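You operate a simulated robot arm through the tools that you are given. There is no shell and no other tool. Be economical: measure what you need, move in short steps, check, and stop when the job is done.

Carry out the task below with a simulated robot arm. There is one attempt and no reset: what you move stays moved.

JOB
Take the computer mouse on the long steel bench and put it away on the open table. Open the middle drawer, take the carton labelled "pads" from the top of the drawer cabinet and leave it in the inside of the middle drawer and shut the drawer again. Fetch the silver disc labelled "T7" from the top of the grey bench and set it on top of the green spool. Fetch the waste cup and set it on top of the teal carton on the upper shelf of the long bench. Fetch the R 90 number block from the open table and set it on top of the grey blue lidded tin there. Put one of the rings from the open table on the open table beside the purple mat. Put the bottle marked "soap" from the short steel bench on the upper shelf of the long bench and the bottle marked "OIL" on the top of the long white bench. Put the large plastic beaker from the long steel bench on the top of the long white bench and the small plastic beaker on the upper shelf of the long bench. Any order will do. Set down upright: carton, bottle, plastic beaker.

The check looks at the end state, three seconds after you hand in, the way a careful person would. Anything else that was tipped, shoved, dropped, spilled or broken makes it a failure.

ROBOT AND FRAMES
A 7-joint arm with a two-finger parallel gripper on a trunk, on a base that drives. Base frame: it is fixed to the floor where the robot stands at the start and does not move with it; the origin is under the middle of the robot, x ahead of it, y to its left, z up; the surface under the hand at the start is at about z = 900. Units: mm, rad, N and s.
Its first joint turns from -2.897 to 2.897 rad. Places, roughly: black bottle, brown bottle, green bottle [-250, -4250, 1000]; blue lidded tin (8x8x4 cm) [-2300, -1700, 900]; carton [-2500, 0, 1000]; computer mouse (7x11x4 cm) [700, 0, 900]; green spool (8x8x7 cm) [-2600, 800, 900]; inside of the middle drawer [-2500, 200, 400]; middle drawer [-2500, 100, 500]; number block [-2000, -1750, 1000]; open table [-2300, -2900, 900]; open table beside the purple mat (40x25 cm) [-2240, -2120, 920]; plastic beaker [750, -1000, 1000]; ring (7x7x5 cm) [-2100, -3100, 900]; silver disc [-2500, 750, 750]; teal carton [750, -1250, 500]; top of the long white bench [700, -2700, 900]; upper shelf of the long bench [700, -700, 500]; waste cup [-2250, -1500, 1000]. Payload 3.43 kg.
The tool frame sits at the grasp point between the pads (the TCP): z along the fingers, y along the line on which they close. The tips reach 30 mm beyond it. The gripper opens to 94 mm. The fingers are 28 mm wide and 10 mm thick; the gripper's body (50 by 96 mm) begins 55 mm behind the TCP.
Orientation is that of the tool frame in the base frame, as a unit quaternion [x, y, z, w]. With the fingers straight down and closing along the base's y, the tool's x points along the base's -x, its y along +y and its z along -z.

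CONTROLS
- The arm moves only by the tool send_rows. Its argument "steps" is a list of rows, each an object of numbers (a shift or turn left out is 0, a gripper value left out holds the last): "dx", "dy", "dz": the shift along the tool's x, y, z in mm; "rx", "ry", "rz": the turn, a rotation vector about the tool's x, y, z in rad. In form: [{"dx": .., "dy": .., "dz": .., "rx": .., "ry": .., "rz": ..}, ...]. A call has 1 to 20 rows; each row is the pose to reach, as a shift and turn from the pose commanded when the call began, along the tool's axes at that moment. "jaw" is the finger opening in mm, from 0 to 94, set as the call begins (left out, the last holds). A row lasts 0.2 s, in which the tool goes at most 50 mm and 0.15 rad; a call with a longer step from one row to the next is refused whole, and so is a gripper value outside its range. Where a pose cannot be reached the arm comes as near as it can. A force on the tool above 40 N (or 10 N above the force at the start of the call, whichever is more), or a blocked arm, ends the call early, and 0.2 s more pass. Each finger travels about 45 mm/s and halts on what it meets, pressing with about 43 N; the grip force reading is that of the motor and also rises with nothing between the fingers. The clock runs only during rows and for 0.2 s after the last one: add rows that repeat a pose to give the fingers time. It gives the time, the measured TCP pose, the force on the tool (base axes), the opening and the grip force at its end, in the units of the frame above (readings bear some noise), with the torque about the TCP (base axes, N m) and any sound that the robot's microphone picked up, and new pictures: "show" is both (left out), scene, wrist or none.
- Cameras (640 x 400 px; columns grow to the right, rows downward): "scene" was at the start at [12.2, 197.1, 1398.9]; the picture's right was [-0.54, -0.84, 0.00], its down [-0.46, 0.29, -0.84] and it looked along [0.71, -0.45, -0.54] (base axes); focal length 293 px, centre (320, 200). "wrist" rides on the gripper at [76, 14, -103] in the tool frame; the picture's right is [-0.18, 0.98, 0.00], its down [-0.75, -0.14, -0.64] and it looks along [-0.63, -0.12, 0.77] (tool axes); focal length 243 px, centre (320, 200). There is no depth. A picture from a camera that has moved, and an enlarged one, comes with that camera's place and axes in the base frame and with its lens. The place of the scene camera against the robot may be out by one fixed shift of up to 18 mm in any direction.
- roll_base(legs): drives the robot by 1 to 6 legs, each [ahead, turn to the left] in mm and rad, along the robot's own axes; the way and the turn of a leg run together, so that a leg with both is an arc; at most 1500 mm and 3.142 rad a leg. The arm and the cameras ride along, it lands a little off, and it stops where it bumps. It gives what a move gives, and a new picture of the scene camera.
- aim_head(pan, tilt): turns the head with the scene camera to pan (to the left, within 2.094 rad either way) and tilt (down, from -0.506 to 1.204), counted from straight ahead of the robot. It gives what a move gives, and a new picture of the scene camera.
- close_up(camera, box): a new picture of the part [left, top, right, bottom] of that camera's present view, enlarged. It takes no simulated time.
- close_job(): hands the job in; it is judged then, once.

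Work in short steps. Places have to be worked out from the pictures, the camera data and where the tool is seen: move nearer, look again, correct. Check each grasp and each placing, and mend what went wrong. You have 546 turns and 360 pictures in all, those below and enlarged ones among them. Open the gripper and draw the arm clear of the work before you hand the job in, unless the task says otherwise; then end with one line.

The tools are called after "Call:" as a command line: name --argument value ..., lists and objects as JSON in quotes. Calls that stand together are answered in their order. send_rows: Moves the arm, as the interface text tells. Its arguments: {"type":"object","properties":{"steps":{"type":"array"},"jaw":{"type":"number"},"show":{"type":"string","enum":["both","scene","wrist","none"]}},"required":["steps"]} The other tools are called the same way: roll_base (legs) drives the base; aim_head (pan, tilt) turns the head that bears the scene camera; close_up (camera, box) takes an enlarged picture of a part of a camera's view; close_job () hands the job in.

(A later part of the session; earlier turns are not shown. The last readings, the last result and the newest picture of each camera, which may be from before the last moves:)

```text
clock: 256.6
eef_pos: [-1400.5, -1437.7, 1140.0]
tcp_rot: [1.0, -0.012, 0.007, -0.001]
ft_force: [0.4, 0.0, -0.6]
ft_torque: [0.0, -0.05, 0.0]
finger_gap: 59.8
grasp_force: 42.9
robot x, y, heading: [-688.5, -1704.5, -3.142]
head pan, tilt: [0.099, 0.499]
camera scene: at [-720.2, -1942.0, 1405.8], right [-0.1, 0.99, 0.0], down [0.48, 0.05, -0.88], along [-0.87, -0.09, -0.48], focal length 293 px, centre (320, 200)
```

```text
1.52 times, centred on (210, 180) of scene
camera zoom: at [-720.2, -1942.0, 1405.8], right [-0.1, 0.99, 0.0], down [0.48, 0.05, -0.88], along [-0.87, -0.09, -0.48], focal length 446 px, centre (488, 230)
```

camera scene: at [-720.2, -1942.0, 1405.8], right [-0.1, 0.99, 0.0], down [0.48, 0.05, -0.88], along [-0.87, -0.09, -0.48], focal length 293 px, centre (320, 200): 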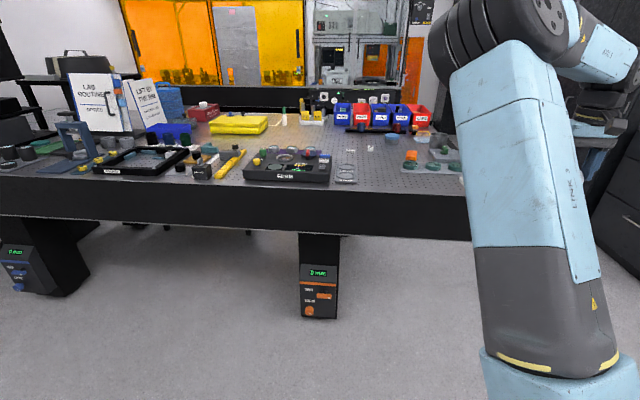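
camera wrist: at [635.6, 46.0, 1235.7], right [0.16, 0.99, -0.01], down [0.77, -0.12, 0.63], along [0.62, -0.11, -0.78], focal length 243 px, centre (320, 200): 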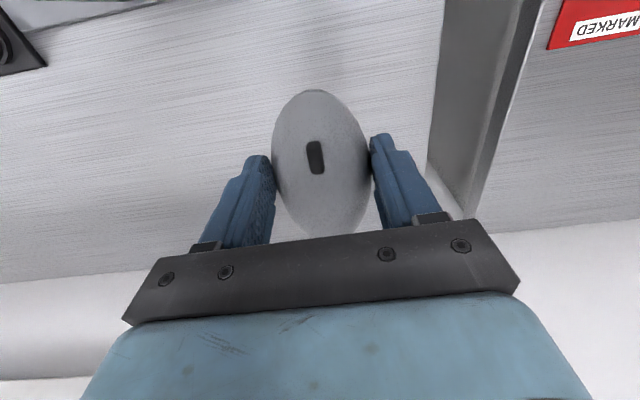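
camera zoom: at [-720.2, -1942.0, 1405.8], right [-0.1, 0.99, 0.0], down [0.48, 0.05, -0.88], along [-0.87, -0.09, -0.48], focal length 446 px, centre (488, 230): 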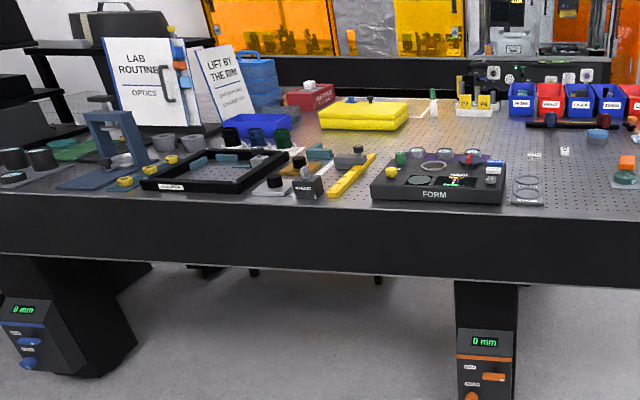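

Zoom into the right part of the table where the tin and blocks should be.

Call:
close_up --camera "scene" --box '[240, 90, 480, 220]'

```text
2.67 times, centred on (360, 155) of scene
camera zoom: at [-720.2, -1942.0, 1405.8], right [-0.1, 0.99, 0.0], down [0.48, 0.05, -0.88], along [-0.87, -0.09, -0.48], focal length 781 px, centre (213, 320)
```

zoom: 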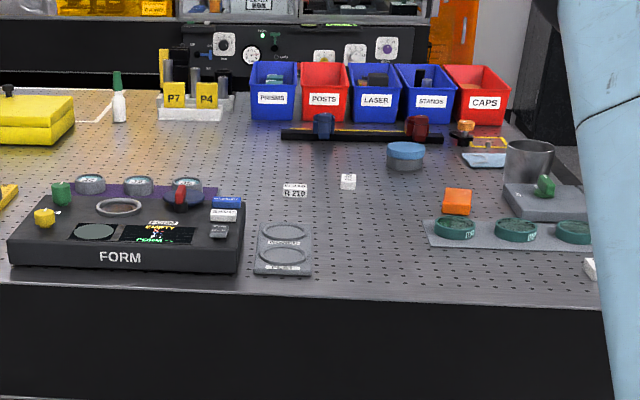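

Open area near (-1860,-1800) suits the mouse. I swing the arm left to y≈-1800, then drive in.

Call:
send_rows --steps '[{"dy": 46}, {"dy": 92}, {"dy": 138}, {"dy": 184}, {"dy": 230}, {"dy": 276}, {"dy": 322}, {"dy": 363}, {"dy": 363}]' --show "none"

Call:
roll_base --legs '[[400, 0]]'

Call:
close_up --camera "wrist" --box '[0, 0, 640, 400]'

```text
clock: 258.6
eef_pos: [-1407.7, -1800.3, 1139.4]
tcp_rot: [1.0, -0.013, 0.008, -0.001]
ft_force: [-0.1, 0.6, -1.1]
ft_torque: [-0.02, -0.03, 0.0]
finger_gap: 59.8
grasp_force: 43.1
robot x, y, heading: [-685.7, -1705.8, -3.139]
head pan, tilt: [0.099, 0.499]
```

```text
clock: 261.1
eef_pos: [-1812.2, -1804.8, 1139.8]
tcp_rot: [1.0, -0.011, 0.007, -0.001]
ft_force: [-0.5, 0.0, -0.8]
ft_torque: [-0.01, -0.04, 0.03]
finger_gap: 59.7
grasp_force: 43.4
robot x, y, heading: [-1093.8, -1710.1, -3.132]
head pan, tilt: [0.099, 0.499]
camera scene: at [-1123.8, -1944.2, 1405.8], right [-0.11, 0.99, 0.0], down [0.48, 0.05, -0.88], along [-0.87, -0.09, -0.48], focal length 293 px, centre (320, 200)
```

scene: 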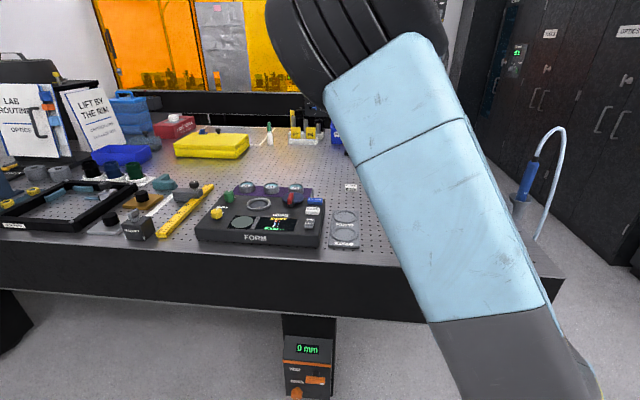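

```text
1.00 times, centred on (320, 200) of wrist (not enlarged: the box is as wide or as high as the picture)
camera zoom: at [-1737.7, -1819.4, 1243.8], right [-0.21, -0.98, -0.01], down [-0.76, 0.16, 0.63], along [-0.62, 0.13, -0.78], focal length 243 px, centre (320, 200)
```

zoom: 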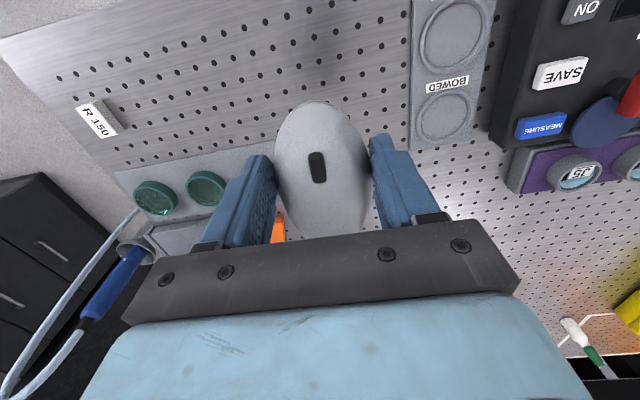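

Free surface beneath. Move to x≈-1860 and lower.

Call:
send_rows --steps '[{"dx": -48}, {"dx": -48, "dz": 48}, {"dx": -48, "dz": 96}, {"dx": -48, "dz": 144}, {"dx": -48, "dz": 180}, {"dx": -48, "dz": 184}, {"dx": -48, "dz": 188}, {"dx": -48, "dz": 192}, {"dx": -48, "dz": 196}, {"dx": -48, "dz": 199}, {"dx": -48, "dz": 202}, {"dx": -48, "dz": 205}, {"dx": -48, "dz": 208}]' --show "none"

```text
clock: 263.4
eef_pos: [-1857.8, -1802.0, 942.9]
tcp_rot: [1.0, -0.012, 0.004, -0.001]
ft_force: [-2.1, -0.2, 8.1]
ft_torque: [0.0, -0.13, -0.01]
finger_gap: 59.7
grasp_force: 42.6
robot x, y, heading: [-1091.8, -1706.7, -3.136]
head pan, tilt: [0.099, 0.499]
stopped in row 11: the force on the tool passed its limit at 42 N (the readings are from after the stop); the commanded pose is now the measured one
```

Contact; table ≈ z 906. Release and lift.

Call:
send_rows --steps '[{}, {}, {}, {}]' --jaw 92 --show "none"

Call:
send_rows --steps '[{"dz": -30}, {"dz": -75}, {"dz": -120}, {"dz": -165}, {"dz": -200}, {"dz": -200}]' --show "wrist"

```text
clock: 264.4
eef_pos: [-1858.0, -1803.6, 943.2]
tcp_rot: [1.0, -0.011, 0.005, 0.0]
ft_force: [0.2, -0.1, -1.1]
ft_torque: [0.01, -0.01, 0.03]
finger_gap: 91.8
grasp_force: 0.1
robot x, y, heading: [-1091.4, -1713.3, -3.139]
head pan, tilt: [0.099, 0.499]
```

```text
clock: 265.8
eef_pos: [-1859.6, -1803.6, 1144.6]
tcp_rot: [1.0, -0.011, 0.005, 0.0]
ft_force: [0.2, -0.2, -0.2]
ft_torque: [0.02, -0.02, -0.02]
finger_gap: 92.0
grasp_force: 0.1
robot x, y, heading: [-1090.4, -1709.5, -3.139]
head pan, tilt: [0.099, 0.499]
camera wrist: at [-1785.4, -1818.7, 1248.2], right [-0.21, -0.98, 0.0], down [-0.76, 0.16, 0.63], along [-0.62, 0.13, -0.77], focal length 243 px, centre (320, 200)
```

wrist: 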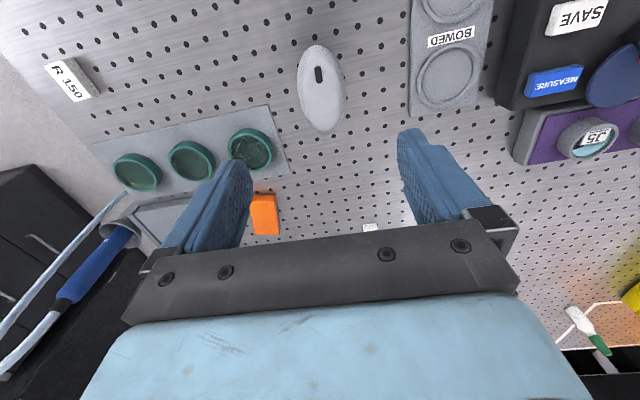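

Mouse placed. Now the number blocks: drive 130 mm forward and look.

Call:
roll_base --legs '[[130, 0]]'

Call:
close_up --camera "wrist" --box '[0, 0, 640, 400]'

```text
clock: 267.1
eef_pos: [-1990.4, -1804.3, 1145.2]
tcp_rot: [1.0, -0.011, 0.006, 0.0]
ft_force: [-0.1, 0.2, -0.1]
ft_torque: [0.02, -0.02, -0.01]
finger_gap: 92.1
grasp_force: 0.1
robot x, y, heading: [-1222.0, -1710.2, -3.13]
head pan, tilt: [0.099, 0.499]
camera scene: at [-1254.3, -1945.1, 1405.8], right [-0.11, 0.99, 0.0], down [0.48, 0.05, -0.88], along [-0.87, -0.09, -0.48], focal length 293 px, centre (320, 200)
```

scene: 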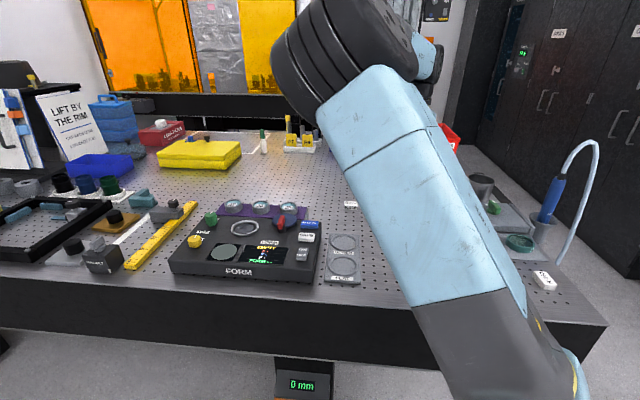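

```text
1.00 times, centred on (320, 200) of wrist (not enlarged: the box is as wide or as high as the picture)
camera zoom: at [-1916.0, -1819.9, 1247.9], right [-0.21, -0.98, 0.0], down [-0.76, 0.16, 0.63], along [-0.62, 0.13, -0.77], focal length 243 px, centre (320, 200)
```

zoom: 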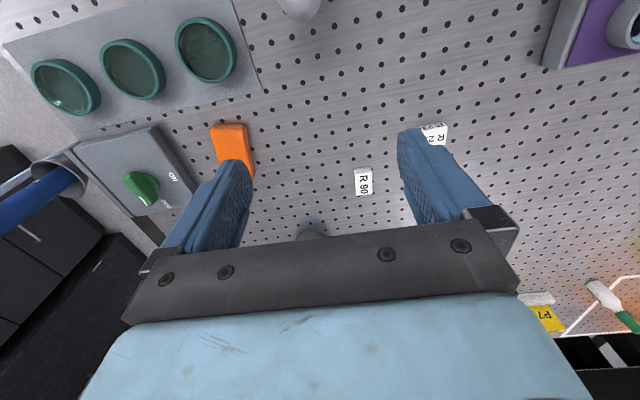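

R 90 lies near (-2158,-1843). The tin is farther back, so I drive another 165 mm forward.

Call:
roll_base --legs '[[165, 0]]'

Call:
send_rows --steps '[{"dx": 40}, {"dx": 80}, {"dx": 80}]' --show "wrist"

```text
clock: 268.5
eef_pos: [-2157.1, -1804.4, 1143.9]
tcp_rot: [1.0, -0.012, 0.005, -0.001]
ft_force: [-0.1, 0.1, -0.7]
ft_torque: [0.02, 0.01, 0.01]
finger_gap: 92.2
grasp_force: 0.1
robot x, y, heading: [-1383.9, -1706.5, -3.136]
head pan, tilt: [0.099, 0.499]
camera scene: at [-1420.4, -1946.4, 1405.8], right [-0.11, 0.99, 0.0], down [0.48, 0.05, -0.88], along [-0.87, -0.09, -0.48], focal length 293 px, centre (320, 200)
```

scene: 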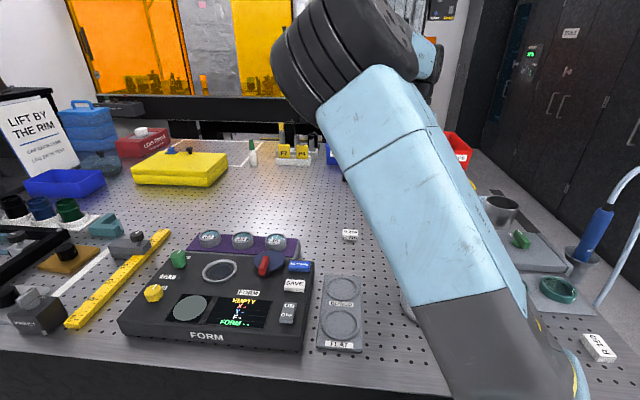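

```text
clock: 269.3
eef_pos: [-2076.6, -1806.2, 1146.0]
tcp_rot: [1.0, -0.011, 0.005, -0.001]
ft_force: [-0.4, 0.6, -0.5]
ft_torque: [0.0, -0.04, 0.01]
finger_gap: 92.0
grasp_force: 0.0
robot x, y, heading: [-1387.5, -1711.9, -3.137]
head pan, tilt: [0.099, 0.499]
camera wrist: at [-2001.1, -1822.0, 1249.9], right [-0.21, -0.98, 0.0], down [-0.76, 0.16, 0.63], along [-0.62, 0.13, -0.77], focal length 243 px, centre (320, 200)
```

wrist: 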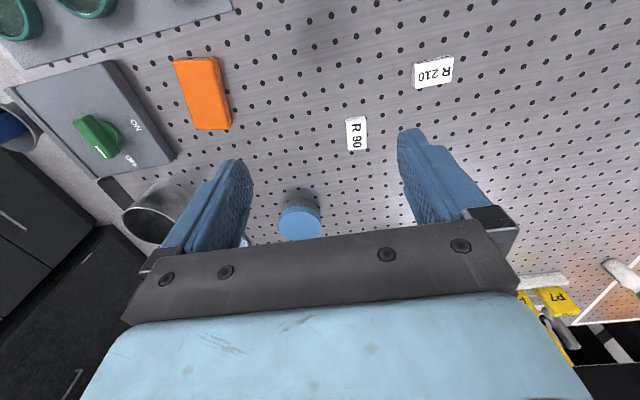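

R 90 block ≈(-2155,-1844), ~28 mm wide along y. Move above and descend.

Call:
send_rows --steps '[{"dx": -39, "dy": 18}, {"dx": -78, "dy": 37}, {"dx": -78, "dy": 37, "dz": 45}, {"dx": -78, "dy": 37, "dz": 90}, {"dx": -78, "dy": 37, "dz": 125}, {"dx": -78, "dy": 37, "dz": 125}]' --jaw 60 --show "wrist"

```text
clock: 270.7
eef_pos: [-2155.0, -1841.2, 1021.3]
tcp_rot: [1.0, -0.012, 0.005, 0.0]
ft_force: [0.1, -0.4, 0.3]
ft_torque: [0.0, 0.01, 0.01]
finger_gap: 60.2
grasp_force: 0.1
robot x, y, heading: [-1388.1, -1709.8, -3.137]
head pan, tilt: [0.099, 0.499]
camera wrist: at [-2080.3, -1857.0, 1125.0], right [-0.21, -0.98, 0.0], down [-0.76, 0.16, 0.63], along [-0.62, 0.13, -0.77], focal length 243 px, centre (320, 200)
```

wrist: 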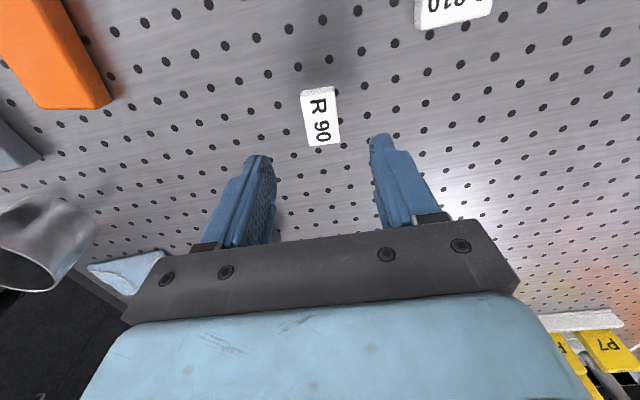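

Aligned. Descend to z≈940, close, lift.

Call:
send_rows --steps '[{"dz": 35}, {"dz": 65}, {"dz": 75}, {"dz": 81}, {"dz": 81}]' --show "none"

Call:
send_rows --steps '[{}, {}, {}, {}]' --jaw 10 --show "none"

Call:
send_rows --steps '[{"dz": -20}, {"dz": -60}, {"dz": -100}, {"dz": -100}]' --show "wrist"

```text
clock: 271.9
eef_pos: [-2153.6, -1842.2, 940.2]
tcp_rot: [1.0, -0.011, 0.003, 0.001]
ft_force: [-0.6, -2.7, 15.8]
ft_torque: [-0.04, 0.25, -0.33]
finger_gap: 60.2
grasp_force: 0.1
robot x, y, heading: [-1387.9, -1708.5, -3.138]
head pan, tilt: [0.099, 0.499]
```

```text
clock: 272.9
eef_pos: [-2154.0, -1841.3, 940.3]
tcp_rot: [1.0, -0.012, 0.004, 0.0]
ft_force: [1.0, -4.4, 23.6]
ft_torque: [-0.25, 0.23, 0.09]
finger_gap: 26.6
grasp_force: 42.8
robot x, y, heading: [-1389.8, -1709.3, -3.137]
head pan, tilt: [0.099, 0.499]
```

```text
clock: 273.9
eef_pos: [-2152.3, -1841.8, 1038.4]
tcp_rot: [1.0, -0.012, 0.005, 0.0]
ft_force: [0.5, -0.2, -0.1]
ft_torque: [-0.03, 0.01, -0.01]
finger_gap: 26.5
grasp_force: 43.2
robot x, y, heading: [-1386.0, -1708.3, -3.135]
head pan, tilt: [0.099, 0.499]
camera wrist: at [-2077.5, -1857.5, 1142.5], right [-0.21, -0.98, 0.0], down [-0.76, 0.16, 0.63], along [-0.62, 0.13, -0.77], focal length 243 px, centre (320, 200)
```

wrist: 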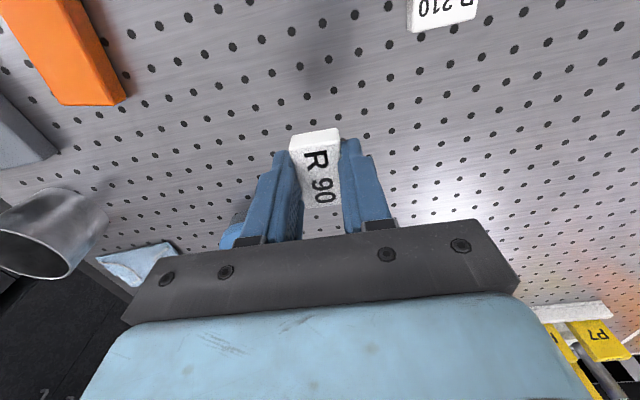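

R 90 is held (table surface ≈ z 910). Move toward the tin and look.

Call:
send_rows --steps '[{"dx": -5, "dy": -37, "dz": -15}, {"dx": -10, "dy": -74, "dz": -30}, {"dx": -20, "dy": -112, "dz": -40}, {"dx": -20, "dy": -112, "dz": -40}]' --show "wrist"

```text
clock: 274.9
eef_pos: [-2171.4, -1727.8, 1079.7]
tcp_rot: [1.0, -0.011, 0.005, 0.0]
ft_force: [0.3, 0.2, 0.1]
ft_torque: [-0.01, -0.01, 0.0]
finger_gap: 26.7
grasp_force: 43.3
robot x, y, heading: [-1386.0, -1710.9, -3.131]
head pan, tilt: [0.099, 0.499]
camera wrist: at [-2095.9, -1744.5, 1182.5], right [-0.21, -0.98, 0.0], down [-0.76, 0.16, 0.63], along [-0.62, 0.13, -0.77], focal length 243 px, centre (320, 200)
```

wrist: 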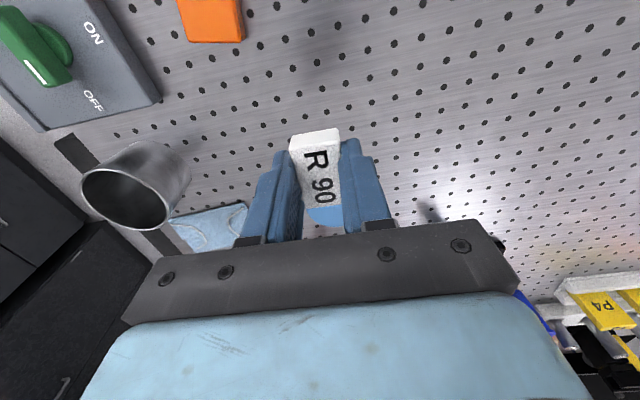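

I step back a bit to see the tin lid fully.

Call:
send_rows --steps '[{"dx": 45, "dy": -15}, {"dx": 90, "dy": -30, "dz": -20}, {"dx": 120, "dy": -40, "dz": -50}, {"dx": 120, "dy": -40, "dz": -60}]' --show "wrist"

```text
refused: row 2 steps farther than a row can; nothing moved
```

Row step too long; smaller steps.

Call:
send_rows --steps '[{"dx": 40, "dy": -12, "dz": -10}, {"dx": 80, "dy": -25, "dz": -25}, {"dx": 115, "dy": -40, "dz": -45}, {"dx": 120, "dy": -40, "dz": -60}, {"dx": 120, "dy": -40, "dz": -60}]' --show "wrist"

```text
clock: 276.1
eef_pos: [-2052.5, -1692.1, 1140.3]
tcp_rot: [1.0, -0.012, 0.005, 0.0]
ft_force: [0.0, -0.3, -0.3]
ft_torque: [0.01, 0.01, 0.04]
finger_gap: 26.5
grasp_force: 42.8
robot x, y, heading: [-1388.0, -1708.4, -3.132]
head pan, tilt: [0.099, 0.499]
camera wrist: at [-1977.6, -1707.3, 1243.4], right [-0.21, -0.98, 0.0], down [-0.76, 0.16, 0.63], along [-0.62, 0.13, -0.77], focal length 243 px, centre (320, 200)
```

wrist: 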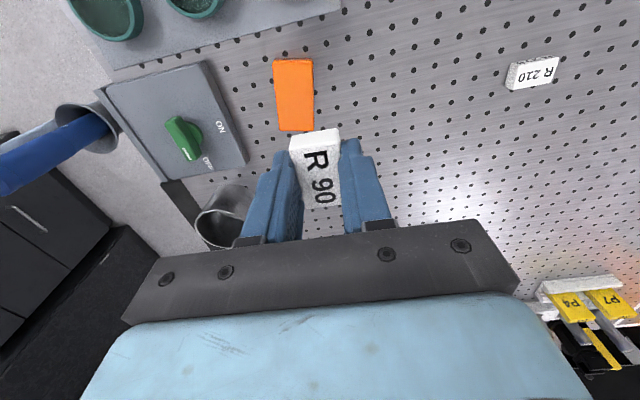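

The tin is hidden behind the hand; I shift forward and sideways so it appears beside the fingers.

Call:
send_rows --steps '[{"dx": -30, "dy": -30}, {"dx": -60, "dy": -60}, {"dx": -90, "dy": -85}, {"dx": -115, "dy": -100}, {"dx": -115, "dy": -100}]' --show "wrist"

```text
clock: 277.3
eef_pos: [-2166.6, -1590.5, 1140.3]
tcp_rot: [1.0, -0.012, 0.005, 0.0]
ft_force: [-0.4, -0.3, 0.2]
ft_torque: [0.04, -0.01, 0.0]
finger_gap: 26.4
grasp_force: 43.0
robot x, y, heading: [-1387.4, -1713.0, -3.133]
head pan, tilt: [0.099, 0.499]
camera wrist: at [-2091.8, -1605.1, 1243.3], right [-0.21, -0.98, 0.0], down [-0.76, 0.16, 0.63], along [-0.62, 0.13, -0.77], focal length 243 px, centre (320, 200)
```

wrist: 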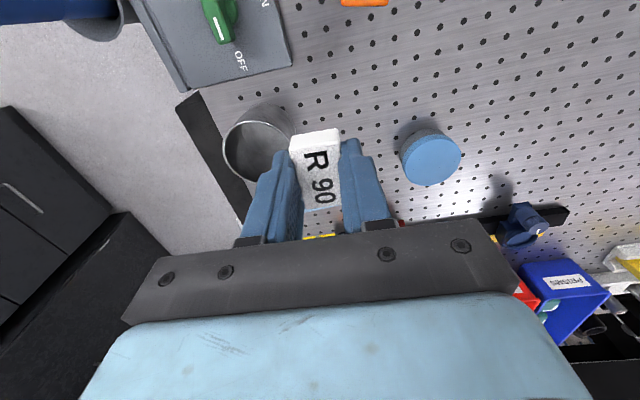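

Tin lid centre ≈(-2291,-1721), top ≈ z 950. Move over and lower the block.

Call:
send_rows --steps '[{"dx": -32, "dy": 33}, {"dx": -64, "dy": 66}, {"dx": -96, "dy": 99}, {"dx": -124, "dy": 130}, {"dx": -124, "dy": 130, "dz": 45}, {"dx": -124, "dy": 130, "dz": 90}, {"dx": -124, "dy": 130, "dz": 135}, {"dx": -124, "dy": 130, "dz": 145}, {"dx": -124, "dy": 130, "dz": 148}, {"dx": -124, "dy": 130, "dz": 151}, {"dx": -124, "dy": 130, "dz": 154}, {"dx": -124, "dy": 130, "dz": 157}, {"dx": -124, "dy": 130, "dz": 160}, {"dx": -124, "dy": 130, "dz": 163}, {"dx": -124, "dy": 130, "dz": 166}]' --show "wrist"

```text
clock: 280.4
eef_pos: [-2292.0, -1716.7, 979.5]
tcp_rot: [1.0, -0.012, 0.001, 0.0]
ft_force: [0.7, 0.1, 11.1]
ft_torque: [-0.03, 0.06, -0.01]
finger_gap: 26.5
grasp_force: 43.4
robot x, y, heading: [-1381.7, -1712.7, -3.132]
head pan, tilt: [0.099, 0.499]
stopped in row 15: the force on the tool passed its limit at 46 N (the readings are from after the stop); the commanded pose is now the measured one
camera wrist: at [-2215.7, -1732.6, 1082.8], right [-0.21, -0.98, 0.0], down [-0.75, 0.16, 0.64], along [-0.63, 0.13, -0.77], focal length 243 px, centre (320, 200)
```

wrist: 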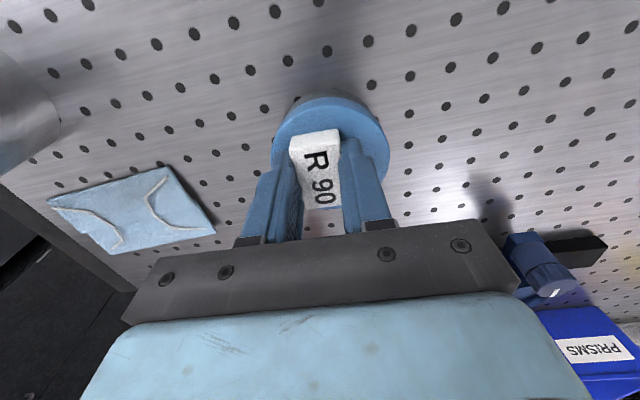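

Block rests on the lid. I lift a hair and open, then rise.

Call:
send_rows --steps '[{"dz": -1.5}, {"dz": -1.5}]' --show "none"

Call:
send_rows --steps '[{}, {}, {}]' --jaw 60 --show "none"

Call:
send_rows --steps '[{"dz": -30}, {"dz": -75}, {"dz": -120}, {"dz": -150}, {"dx": 30, "dz": -160}, {"dx": 30, "dz": -160}]' --show "wrist"

```text
clock: 281.0
eef_pos: [-2291.5, -1717.9, 979.8]
tcp_rot: [1.0, -0.012, 0.002, 0.001]
ft_force: [1.6, -0.5, 3.3]
ft_torque: [-0.03, -0.01, 0.0]
finger_gap: 26.4
grasp_force: 43.7
robot x, y, heading: [-1383.8, -1709.7, -3.135]
head pan, tilt: [0.099, 0.499]
```

```text
clock: 281.8
eef_pos: [-2292.4, -1717.1, 979.8]
tcp_rot: [1.0, -0.012, 0.001, 0.0]
ft_force: [0.3, 0.5, 1.6]
ft_torque: [-0.05, 0.04, -0.04]
finger_gap: 59.8
grasp_force: 0.1
robot x, y, heading: [-1389.5, -1710.4, -3.132]
head pan, tilt: [0.099, 0.499]
```

```text
clock: 283.2
eef_pos: [-2262.2, -1714.6, 1138.3]
tcp_rot: [1.0, -0.012, 0.002, -0.001]
ft_force: [-0.9, -0.5, 0.9]
ft_torque: [0.03, -0.02, -0.02]
finger_gap: 59.9
grasp_force: 0.0
robot x, y, heading: [-1385.6, -1710.4, -3.137]
head pan, tilt: [0.099, 0.499]
camera wrist: at [-2186.6, -1730.6, 1242.0], right [-0.21, -0.98, 0.0], down [-0.75, 0.16, 0.64], along [-0.63, 0.13, -0.77], focal length 243 px, centre (320, 200)
```

wrist: 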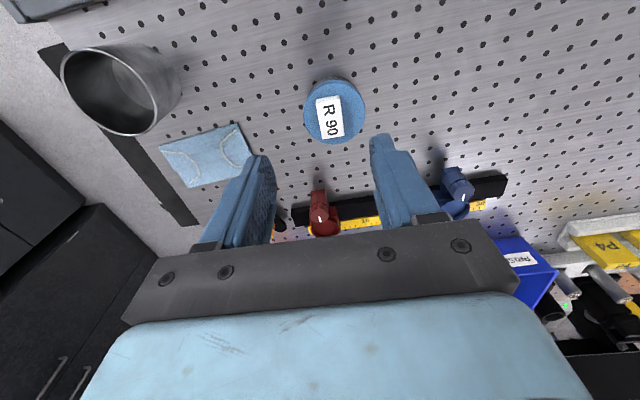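

R 90 sits on the tin. Next the ring further left on the table. Retract the arm and reposition toward y≈-2850.

Call:
send_rows --steps '[{"dx": 40}, {"dx": 80}, {"dx": 120}, {"dx": 155}, {"dx": 155}]' --show "none"

Call:
roll_base --legs '[[-450, 0], [0, -0.5]]'

Call:
roll_base --legs '[[0, -0.45], [-1200, 0]]'

Call:
roll_base --legs '[[0, 0.5]]'

Call:
roll_base --legs '[[0, 0.45], [600, 0]]'

```text
clock: 284.4
eef_pos: [-2107.7, -1721.2, 1141.8]
tcp_rot: [1.0, -0.011, 0.002, 0.0]
ft_force: [0.1, -0.2, -0.2]
ft_torque: [-0.04, -0.01, -0.01]
finger_gap: 60.2
grasp_force: 0.1
robot x, y, heading: [-1386.9, -1709.0, -3.136]
head pan, tilt: [0.099, 0.499]
```

```text
clock: 288.7
eef_pos: [-1575.7, -1372.4, 1140.6]
tcp_rot: [0.966, -0.258, 0.001, 0.0]
ft_force: [0.4, 0.5, 0.1]
ft_torque: [0.04, 0.0, -0.01]
finger_gap: 60.0
grasp_force: 0.0
robot x, y, heading: [-955.8, -1738.3, 2.648]
head pan, tilt: [0.099, 0.499]
camera scene: at [-1102.6, -1930.8, 1405.8], right [0.39, 0.92, 0.0], down [0.44, -0.18, -0.88], along [-0.81, 0.34, -0.48], focal length 293 px, centre (320, 200)
```

scene: 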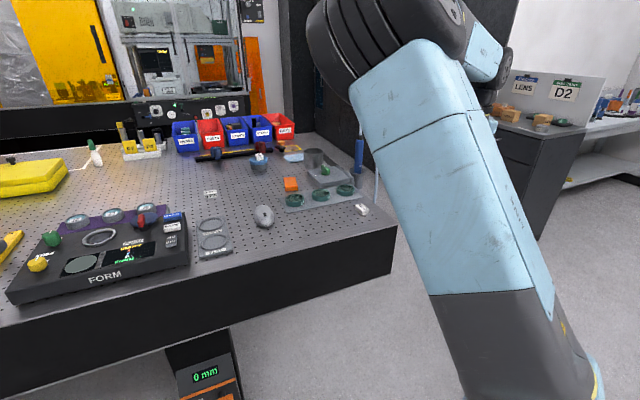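

```text
clock: 296.2
eef_pos: [-667.7, -2090.8, 1141.2]
tcp_rot: [0.885, -0.465, 0.001, 0.0]
ft_force: [0.8, 0.2, 0.5]
ft_torque: [0.03, -0.04, -0.02]
finger_gap: 59.8
grasp_force: 0.2
robot x, y, heading: [-264.1, -2688.4, 2.199]
head pan, tilt: [0.099, 0.499]
camera scene: at [-484.3, -2800.0, 1405.8], right [0.75, 0.67, 0.0], down [0.32, -0.36, -0.88], along [-0.59, 0.65, -0.48], focal length 293 px, centre (320, 200)
```

scene: 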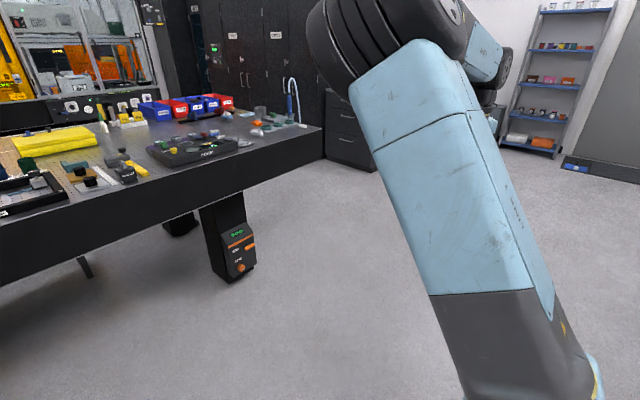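

```text
clock: 298.2
eef_pos: [-908.1, -2358.2, 1141.2]
tcp_rot: [0.973, -0.231, 0.001, 0.001]
ft_force: [0.0, 0.5, -0.1]
ft_torque: [-0.01, 0.01, 0.01]
finger_gap: 60.3
grasp_force: 0.0
robot x, y, heading: [-252.9, -2653.0, 2.706]
head pan, tilt: [0.099, 0.499]
camera scene: at [-387.7, -2854.8, 1405.8], right [0.33, 0.94, 0.0], down [0.45, -0.16, -0.88], along [-0.83, 0.29, -0.48], focal length 293 px, centre (320, 200)
```

scene: 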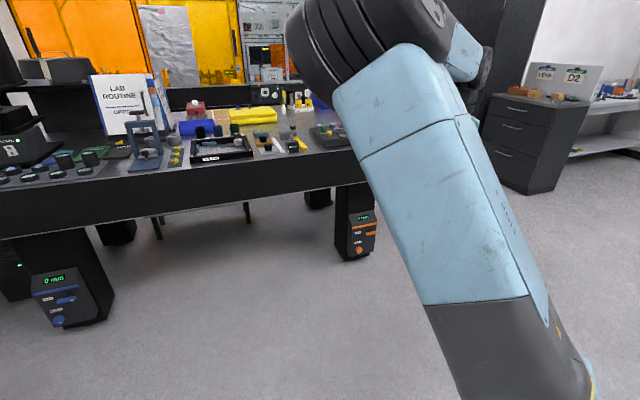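

```text
clock: 303.1
eef_pos: [-1570.9, -2692.8, 1143.0]
tcp_rot: [1.0, -0.002, 0.002, 0.0]
ft_force: [-0.2, -0.5, 0.5]
ft_torque: [0.02, 0.0, 0.0]
finger_gap: 60.0
grasp_force: 0.1
robot x, y, heading: [-854.5, -2656.9, -3.122]
head pan, tilt: [0.099, 0.499]
camera scene: at [-881.3, -2894.9, 1405.8], right [-0.12, 0.99, 0.0], down [0.48, 0.06, -0.88], along [-0.87, -0.11, -0.48], focal length 293 px, centre (320, 200)
```

scene: 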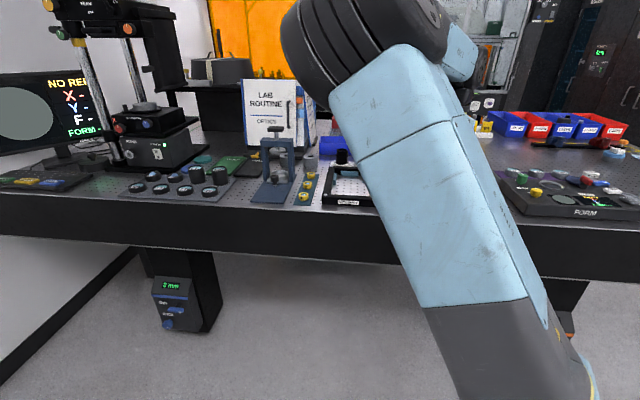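

Zoom on the left-centre part of the table to find the rings.

Call:
close_up --camera "scene" --box '[110, 120, 370, 220]'

```text
2.46 times, centred on (240, 170) of scene
camera zoom: at [-881.3, -2894.9, 1405.8], right [-0.12, 0.99, 0.0], down [0.48, 0.06, -0.88], along [-0.87, -0.11, -0.48], focal length 721 px, centre (517, 274)
```

zoom: 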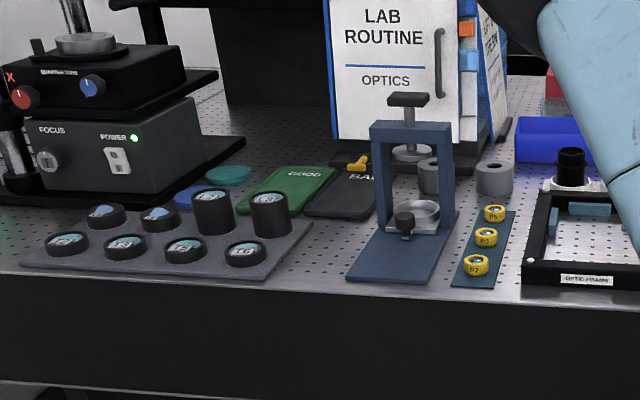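

The grey hollow rings stand at ≈(-2092,-3088) and (-2085,-3193). I drive in 530 mm and move toward the right-hand ring.

Call:
roll_base --legs '[[530, -0.015]]'

Call:
send_rows --steps '[{"dx": 12, "dy": 46}, {"dx": 24, "dy": 92}, {"dx": 36, "dy": 138}, {"dx": 48, "dy": 184}, {"dx": 60, "dy": 230}, {"dx": 72, "dy": 276}, {"dx": 84, "dy": 322}, {"dx": 90, "dy": 360}, {"dx": 90, "dy": 360}]' --jaw 86 --show "wrist"

```text
clock: 306.2
eef_pos: [-2097.9, -2683.1, 1143.2]
tcp_rot: [1.0, -0.012, 0.002, 0.0]
ft_force: [0.8, -0.2, 0.6]
ft_torque: [0.04, 0.04, -0.02]
finger_gap: 59.9
grasp_force: 0.1
robot x, y, heading: [-1379.2, -2660.4, -3.139]
head pan, tilt: [0.099, 0.499]
camera scene: at [-1412.7, -2899.7, 1405.8], right [-0.1, 0.99, 0.0], down [0.48, 0.05, -0.88], along [-0.87, -0.09, -0.48], focal length 293 px, centre (320, 200)
```

scene: 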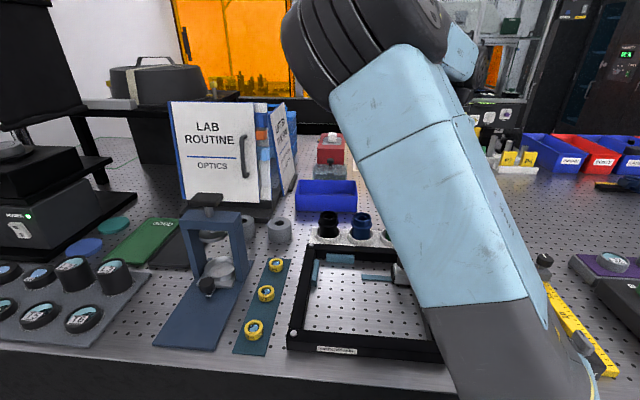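

```text
clock: 308.2
eef_pos: [-2016.3, -3046.8, 1146.2]
tcp_rot: [1.0, -0.013, 0.001, 0.0]
ft_force: [-0.2, 0.1, 0.2]
ft_torque: [0.0, 0.0, 0.03]
finger_gap: 85.5
grasp_force: 0.1
robot x, y, heading: [-1375.7, -2661.5, -3.139]
head pan, tilt: [0.099, 0.499]
camera wrist: at [-1941.1, -3062.9, 1248.6], right [-0.21, -0.98, 0.0], down [-0.75, 0.16, 0.64], along [-0.62, 0.13, -0.77], focal length 243 px, centre (320, 200)
```

wrist: 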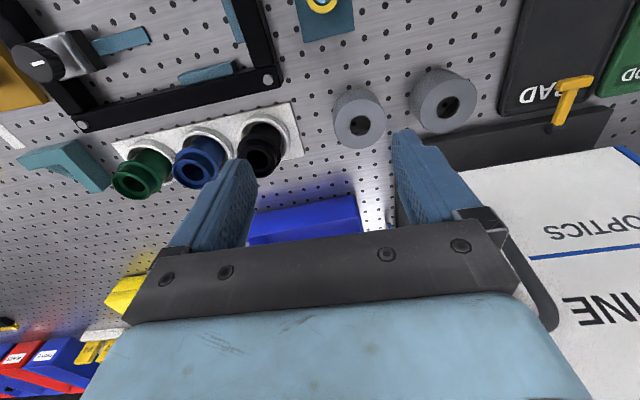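

I pick the nearer ring (≈63 mm wide) at ≈(-2065,-3088), with jaw 78 to clear its neighbour.

Call:
send_rows --steps '[{"dx": -25, "dy": 20}, {"dx": -48, "dy": 41}, {"dx": -48, "dy": 41, "dz": 45}, {"dx": -48, "dy": 41, "dz": 90}, {"dx": -48, "dy": 41, "dz": 110}, {"dx": -48, "dy": 41, "dz": 110}]' --jaw 78 --show "wrist"

```text
clock: 309.6
eef_pos: [-2065.6, -3085.4, 1033.4]
tcp_rot: [1.0, -0.012, 0.002, 0.001]
ft_force: [-1.1, 0.1, -0.1]
ft_torque: [0.0, 0.02, 0.02]
finger_gap: 77.8
grasp_force: 0.1
robot x, y, heading: [-1376.5, -2666.2, -3.14]
head pan, tilt: [0.099, 0.499]
camera wrist: at [-1990.0, -3101.2, 1135.7], right [-0.21, -0.98, 0.0], down [-0.75, 0.16, 0.64], along [-0.62, 0.13, -0.77], focal length 243 px, centre (320, 200)
```

wrist: 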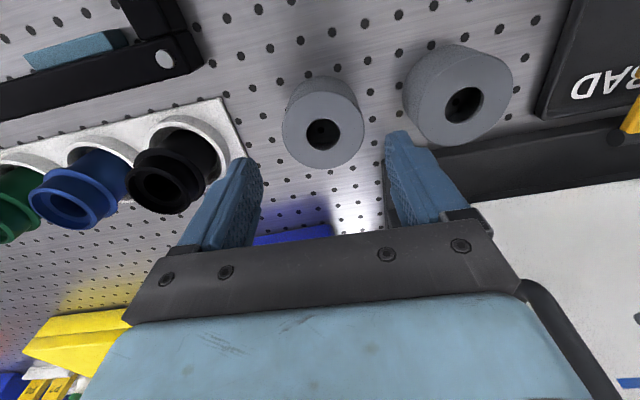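

Aligned. Descend to z≈948, close and lift.

Call:
send_rows --steps '[{"dz": 40, "dy": 1}, {"dz": 75, "dy": 1}, {"dz": 85, "dy": 1}, {"dz": 85, "dy": 1}]' --show "none"

Call:
send_rows --steps '[{}, {}, {}]' --jaw 40 --show "none"

Call:
send_rows --steps '[{"dz": -20}, {"dz": -65}, {"dz": -110}, {"dz": -155}, {"dz": -200}, {"dz": -200}]' --show "wrist"

```text
clock: 310.6
eef_pos: [-2066.7, -3085.5, 949.3]
tcp_rot: [1.0, -0.012, 0.002, 0.0]
ft_force: [-0.9, -1.0, -0.8]
ft_torque: [-0.01, -0.03, -0.01]
finger_gap: 78.0
grasp_force: 0.1
robot x, y, heading: [-1379.9, -2668.2, -3.146]
head pan, tilt: [0.099, 0.499]
```

```text
clock: 311.4
eef_pos: [-2067.4, -3085.5, 949.2]
tcp_rot: [1.0, -0.012, 0.002, 0.0]
ft_force: [-1.1, 0.9, -0.4]
ft_torque: [0.03, -0.01, 0.03]
finger_gap: 65.9
grasp_force: 42.4
robot x, y, heading: [-1379.9, -2664.5, -3.14]
head pan, tilt: [0.099, 0.499]
```

```text
clock: 312.8
eef_pos: [-2065.8, -3087.2, 1148.4]
tcp_rot: [1.0, -0.013, 0.002, 0.0]
ft_force: [0.7, 0.1, 1.1]
ft_torque: [0.01, 0.02, 0.0]
finger_gap: 65.5
grasp_force: 43.1
robot x, y, heading: [-1378.5, -2661.6, -3.143]
head pan, tilt: [0.099, 0.499]
camera wrist: at [-1990.5, -3102.4, 1251.5], right [-0.21, -0.98, 0.0], down [-0.75, 0.16, 0.64], along [-0.62, 0.13, -0.77], focal length 243 px, centre (320, 200)
```

wrist: 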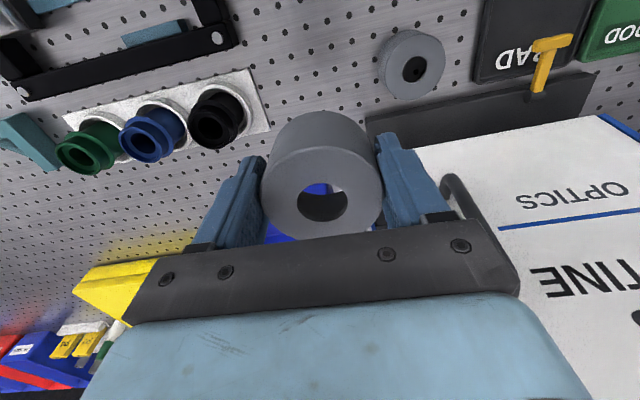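

Ring is held. Carry it across to behind the purple mat.

Call:
send_rows --steps '[{"dx": -4, "dy": -48}, {"dx": -8, "dy": -96}, {"dx": -12, "dy": -144}, {"dx": -16, "dy": -192}, {"dx": -20, "dy": -240}, {"dx": -24, "dy": -288}, {"dx": -28, "dy": -336}, {"dx": -32, "dy": -384}, {"dx": -36, "dy": -432}, {"dx": -40, "dy": -480}, {"dx": -44, "dy": -528}, {"dx": -48, "dy": -576}, {"dx": -52, "dy": -624}, {"dx": -56, "dy": -672}, {"dx": -60, "dy": -720}, {"dx": -64, "dy": -768}, {"dx": -68, "dy": -816}, {"dx": -72, "dy": -850}, {"dx": -72, "dy": -850}]' --show "wrist"

```text
clock: 316.8
eef_pos: [-2111.4, -2329.4, 1146.5]
tcp_rot: [1.0, -0.011, 0.001, 0.0]
ft_force: [0.9, -0.6, -0.6]
ft_torque: [0.0, 0.02, -0.01]
finger_gap: 65.4
grasp_force: 43.6
out of reach, approached as far as the arm can: row 16, 17, 18, 19
robot x, y, heading: [-1379.7, -2663.4, -3.139]
head pan, tilt: [0.099, 0.499]
camera wrist: at [-2034.9, -2344.8, 1249.7], right [-0.21, -0.98, 0.0], down [-0.75, 0.16, 0.64], along [-0.63, 0.13, -0.77], focal length 243 px, centre (320, 200)
```

wrist: 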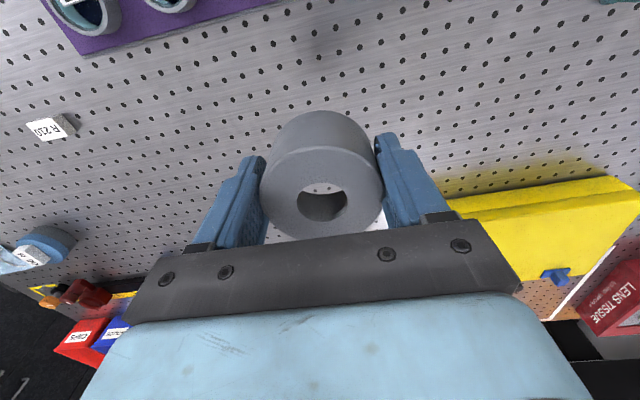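

Reach is limited at this height; lowering should extend it. The free zone behind the mat is clear.

Call:
send_rows --steps '[{"dz": 30}, {"dz": 60}, {"dz": 90}, {"dz": 105}, {"dz": 105}, {"dz": 105}]' --show "wrist"

```text
clock: 318.2
eef_pos: [-2111.6, -2331.3, 1039.3]
tcp_rot: [1.0, -0.011, 0.002, -0.001]
ft_force: [0.4, 0.1, -0.4]
ft_torque: [0.0, -0.01, -0.01]
finger_gap: 65.3
grasp_force: 43.1
robot x, y, heading: [-1376.6, -2663.8, -3.142]
head pan, tilt: [0.099, 0.499]
camera wrist: at [-2036.3, -2347.1, 1142.4], right [-0.21, -0.98, 0.0], down [-0.75, 0.16, 0.64], along [-0.62, 0.13, -0.77], focal length 243 px, centre (320, 200)
```

wrist: 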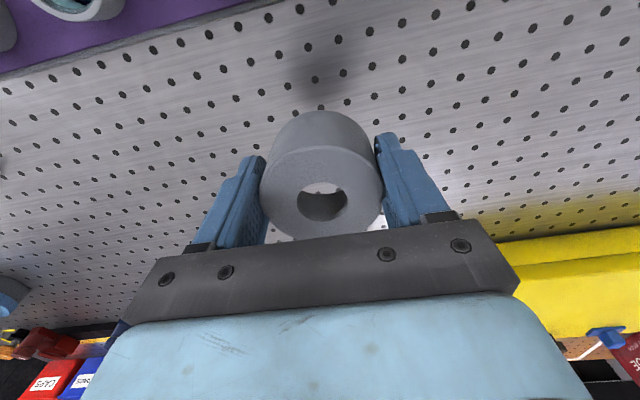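

Now extend toward (-2185,-2210) at this lower height.

Call:
send_rows --steps '[{"dx": -25, "dy": -37, "dz": 10}, {"dx": -50, "dy": -74, "dz": 25}, {"dx": -74, "dy": -111, "dz": 40}, {"dx": -74, "dy": -115, "dz": 40}]' --show "wrist"

```text
clock: 319.2
eef_pos: [-2124.3, -2328.6, 1041.2]
tcp_rot: [1.0, -0.013, 0.002, 0.0]
ft_force: [-0.1, 0.4, 0.0]
ft_torque: [0.03, -0.01, 0.03]
finger_gap: 65.5
grasp_force: 43.0
out of reach, approached as far as the arm can: row 1, 2, 3, 4
robot x, y, heading: [-1377.0, -2662.2, -3.139]
head pan, tilt: [0.099, 0.499]
camera wrist: at [-2047.5, -2344.0, 1143.0], right [-0.21, -0.98, 0.0], down [-0.75, 0.16, 0.64], along [-0.63, 0.13, -0.77], focal length 243 px, centre (320, 200)
```

wrist: 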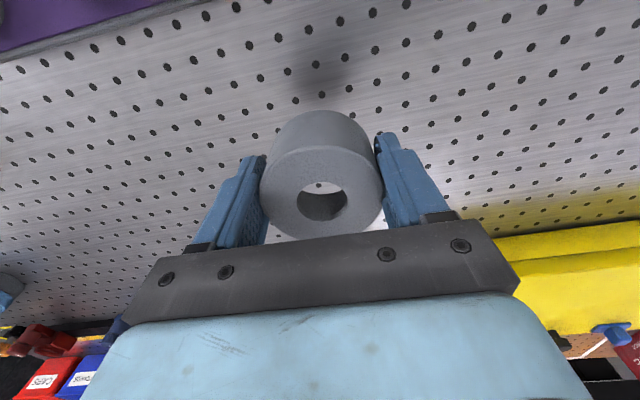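

Perhaps a wrist limit; the ring is round so I let the tool yaw follow the arm while moving.

Call:
send_rows --steps '[{"dz": -15, "rz": 0.12}, {"dz": -15, "rz": 0.25}, {"dz": -15, "rz": 0.4}, {"dx": -20, "dy": -40, "dz": -15, "rz": 0.5}, {"dx": -40, "dy": -80, "dz": -15, "rz": 0.5}, {"dx": -60, "dy": -110, "dz": -15, "rz": 0.5}, {"dx": -60, "dy": -110, "dz": -15, "rz": 0.5}]' --show "wrist"

```text
clock: 320.8
eef_pos: [-2137.4, -2331.8, 1046.9]
tcp_rot: [0.965, -0.261, 0.001, -0.001]
ft_force: [0.4, 1.3, -1.4]
ft_torque: [-0.04, 0.03, 0.01]
finger_gap: 65.7
grasp_force: 43.2
out of reach, approached as far as the arm can: row 4, 5, 6, 7
robot x, y, heading: [-1378.4, -2663.6, 3.14]
head pan, tilt: [0.099, 0.499]
camera wrist: at [-2078.9, -2381.6, 1149.8], right [-0.65, -0.76, 0.0], down [-0.58, 0.5, 0.64], along [-0.48, 0.42, -0.77], focal length 243 px, centre (320, 200)
```

wrist: 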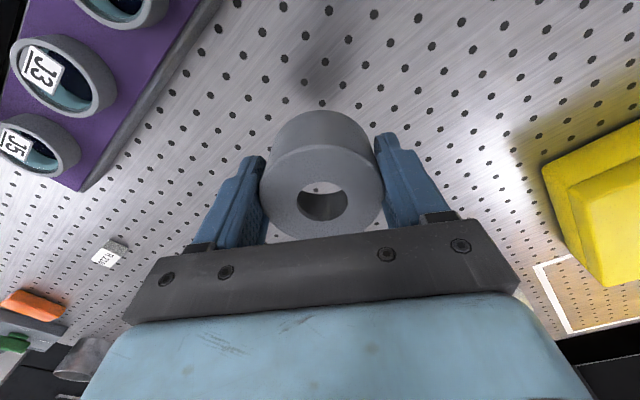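

I'll turn the base right by 0.3 instead, after raising the ring.

Call:
send_rows --steps '[{"dz": -30, "dx": 15}, {"dz": -60, "dx": 25}, {"dz": -60, "dx": 25}]' --show "none"

Call:
roll_base --legs '[[0, -0.33]]'

```text
clock: 321.6
eef_pos: [-2117.4, -2345.2, 1107.2]
tcp_rot: [0.966, -0.259, 0.002, -0.001]
ft_force: [-0.5, -0.4, -0.2]
ft_torque: [-0.02, -0.03, 0.0]
finger_gap: 65.4
grasp_force: 42.3
robot x, y, heading: [-1379.1, -2666.9, -3.143]
head pan, tilt: [0.099, 0.499]
```

```text
clock: 323.2
eef_pos: [-1982.2, -2136.6, 1103.7]
tcp_rot: [0.914, -0.404, 0.015, -0.034]
ft_force: [-0.9, 0.0, -1.2]
ft_torque: [0.06, -0.05, 0.02]
finger_gap: 65.2
grasp_force: 42.9
robot x, y, heading: [-1381.6, -2686.9, 2.83]
head pan, tilt: [0.099, 0.499]
stopped in leg 1: the force on the tool passed its limit at 67 N (the readings are from after the stop); the commanded pose is now the measured one
camera scene: at [-1490.8, -2902.0, 1405.7], right [0.21, 0.98, 0.0], down [0.47, -0.1, -0.88], along [-0.86, 0.18, -0.48], focal length 293 px, centre (320, 200)
```

scene: 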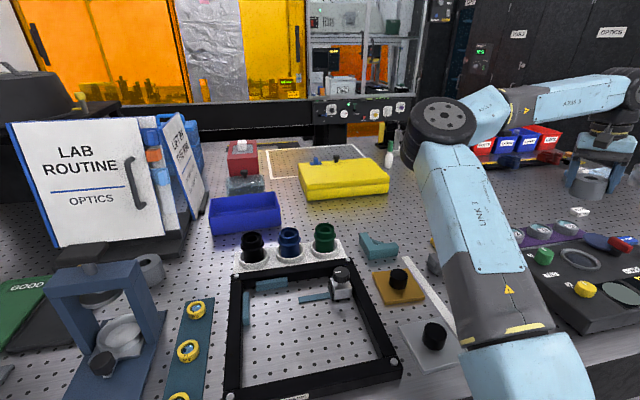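

A force spike occurred on the tool during the turn. I check the wrist view and scene near the hand.

Call:
close_up --camera "wrist" --box '[0, 0, 640, 400]'

Call:
close_up --camera "scene" --box '[380, 60, 640, 320]'

```text
1.00 times, centred on (320, 200) of wrist (not enlarged: the box is as wide or as high as the picture)
camera zoom: at [-1947.2, -2206.4, 1204.8], right [-0.85, -0.52, -0.07], down [-0.44, 0.62, 0.65], along [-0.3, 0.58, -0.76], focal length 243 px, centre (320, 200)
```

zoom: 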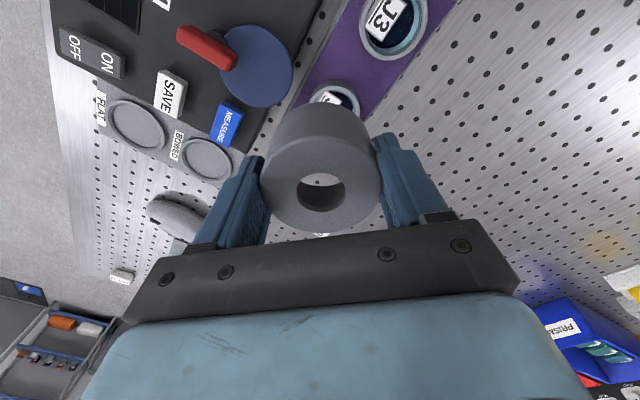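

```text
1.54 times, centred on (510, 190) of scene
camera zoom: at [-1490.8, -2902.0, 1405.7], right [0.21, 0.98, 0.0], down [0.47, -0.1, -0.88], along [-0.86, 0.18, -0.48], focal length 450 px, centre (28, 215)
```

zoom: 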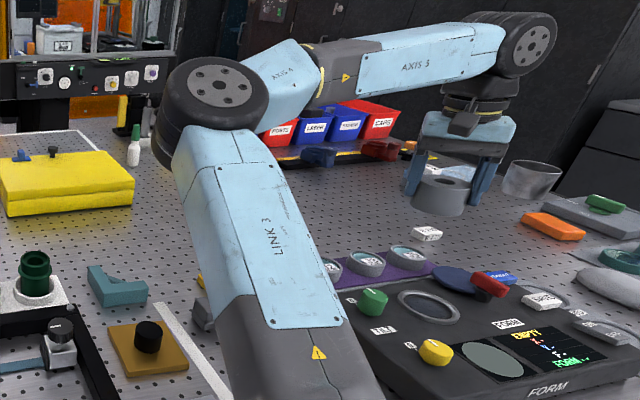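

Nothing appears disturbed. I bring the arm back to centre and level the tool.

Call:
send_rows --steps '[{"dz": -10, "rx": -0.03}, {"dx": 20, "dy": 36, "dz": -10, "rx": -0.074, "rz": -0.06}, {"dx": 42, "dy": 73, "dz": -10, "rx": -0.074, "rz": -0.12}, {"dx": 63, "dy": 110, "dz": -10, "rx": -0.074, "rz": -0.18}, {"dx": 84, "dy": 147, "dz": -10, "rx": -0.074, "rz": -0.25}, {"dx": 105, "dy": 184, "dz": -10, "rx": -0.074, "rz": -0.32}, {"dx": 126, "dy": 221, "dz": -10, "rx": -0.074, "rz": -0.38}, {"dx": 147, "dy": 258, "dz": -10, "rx": -0.074, "rz": -0.44}, {"dx": 168, "dy": 293, "dz": -10, "rx": -0.074, "rz": -0.5}, {"dx": 168, "dy": 293, "dz": -10, "rx": -0.074, "rz": -0.5}]' --show "none"

```text
clock: 325.4
eef_pos: [-2086.2, -2456.5, 1093.6]
tcp_rot: [0.986, -0.166, 0.007, 0.004]
ft_force: [-0.4, 0.7, -0.4]
ft_torque: [0.0, -0.02, -0.03]
finger_gap: 64.8
grasp_force: 43.1
robot x, y, heading: [-1383.3, -2688.9, 2.826]
head pan, tilt: [0.099, 0.499]
```

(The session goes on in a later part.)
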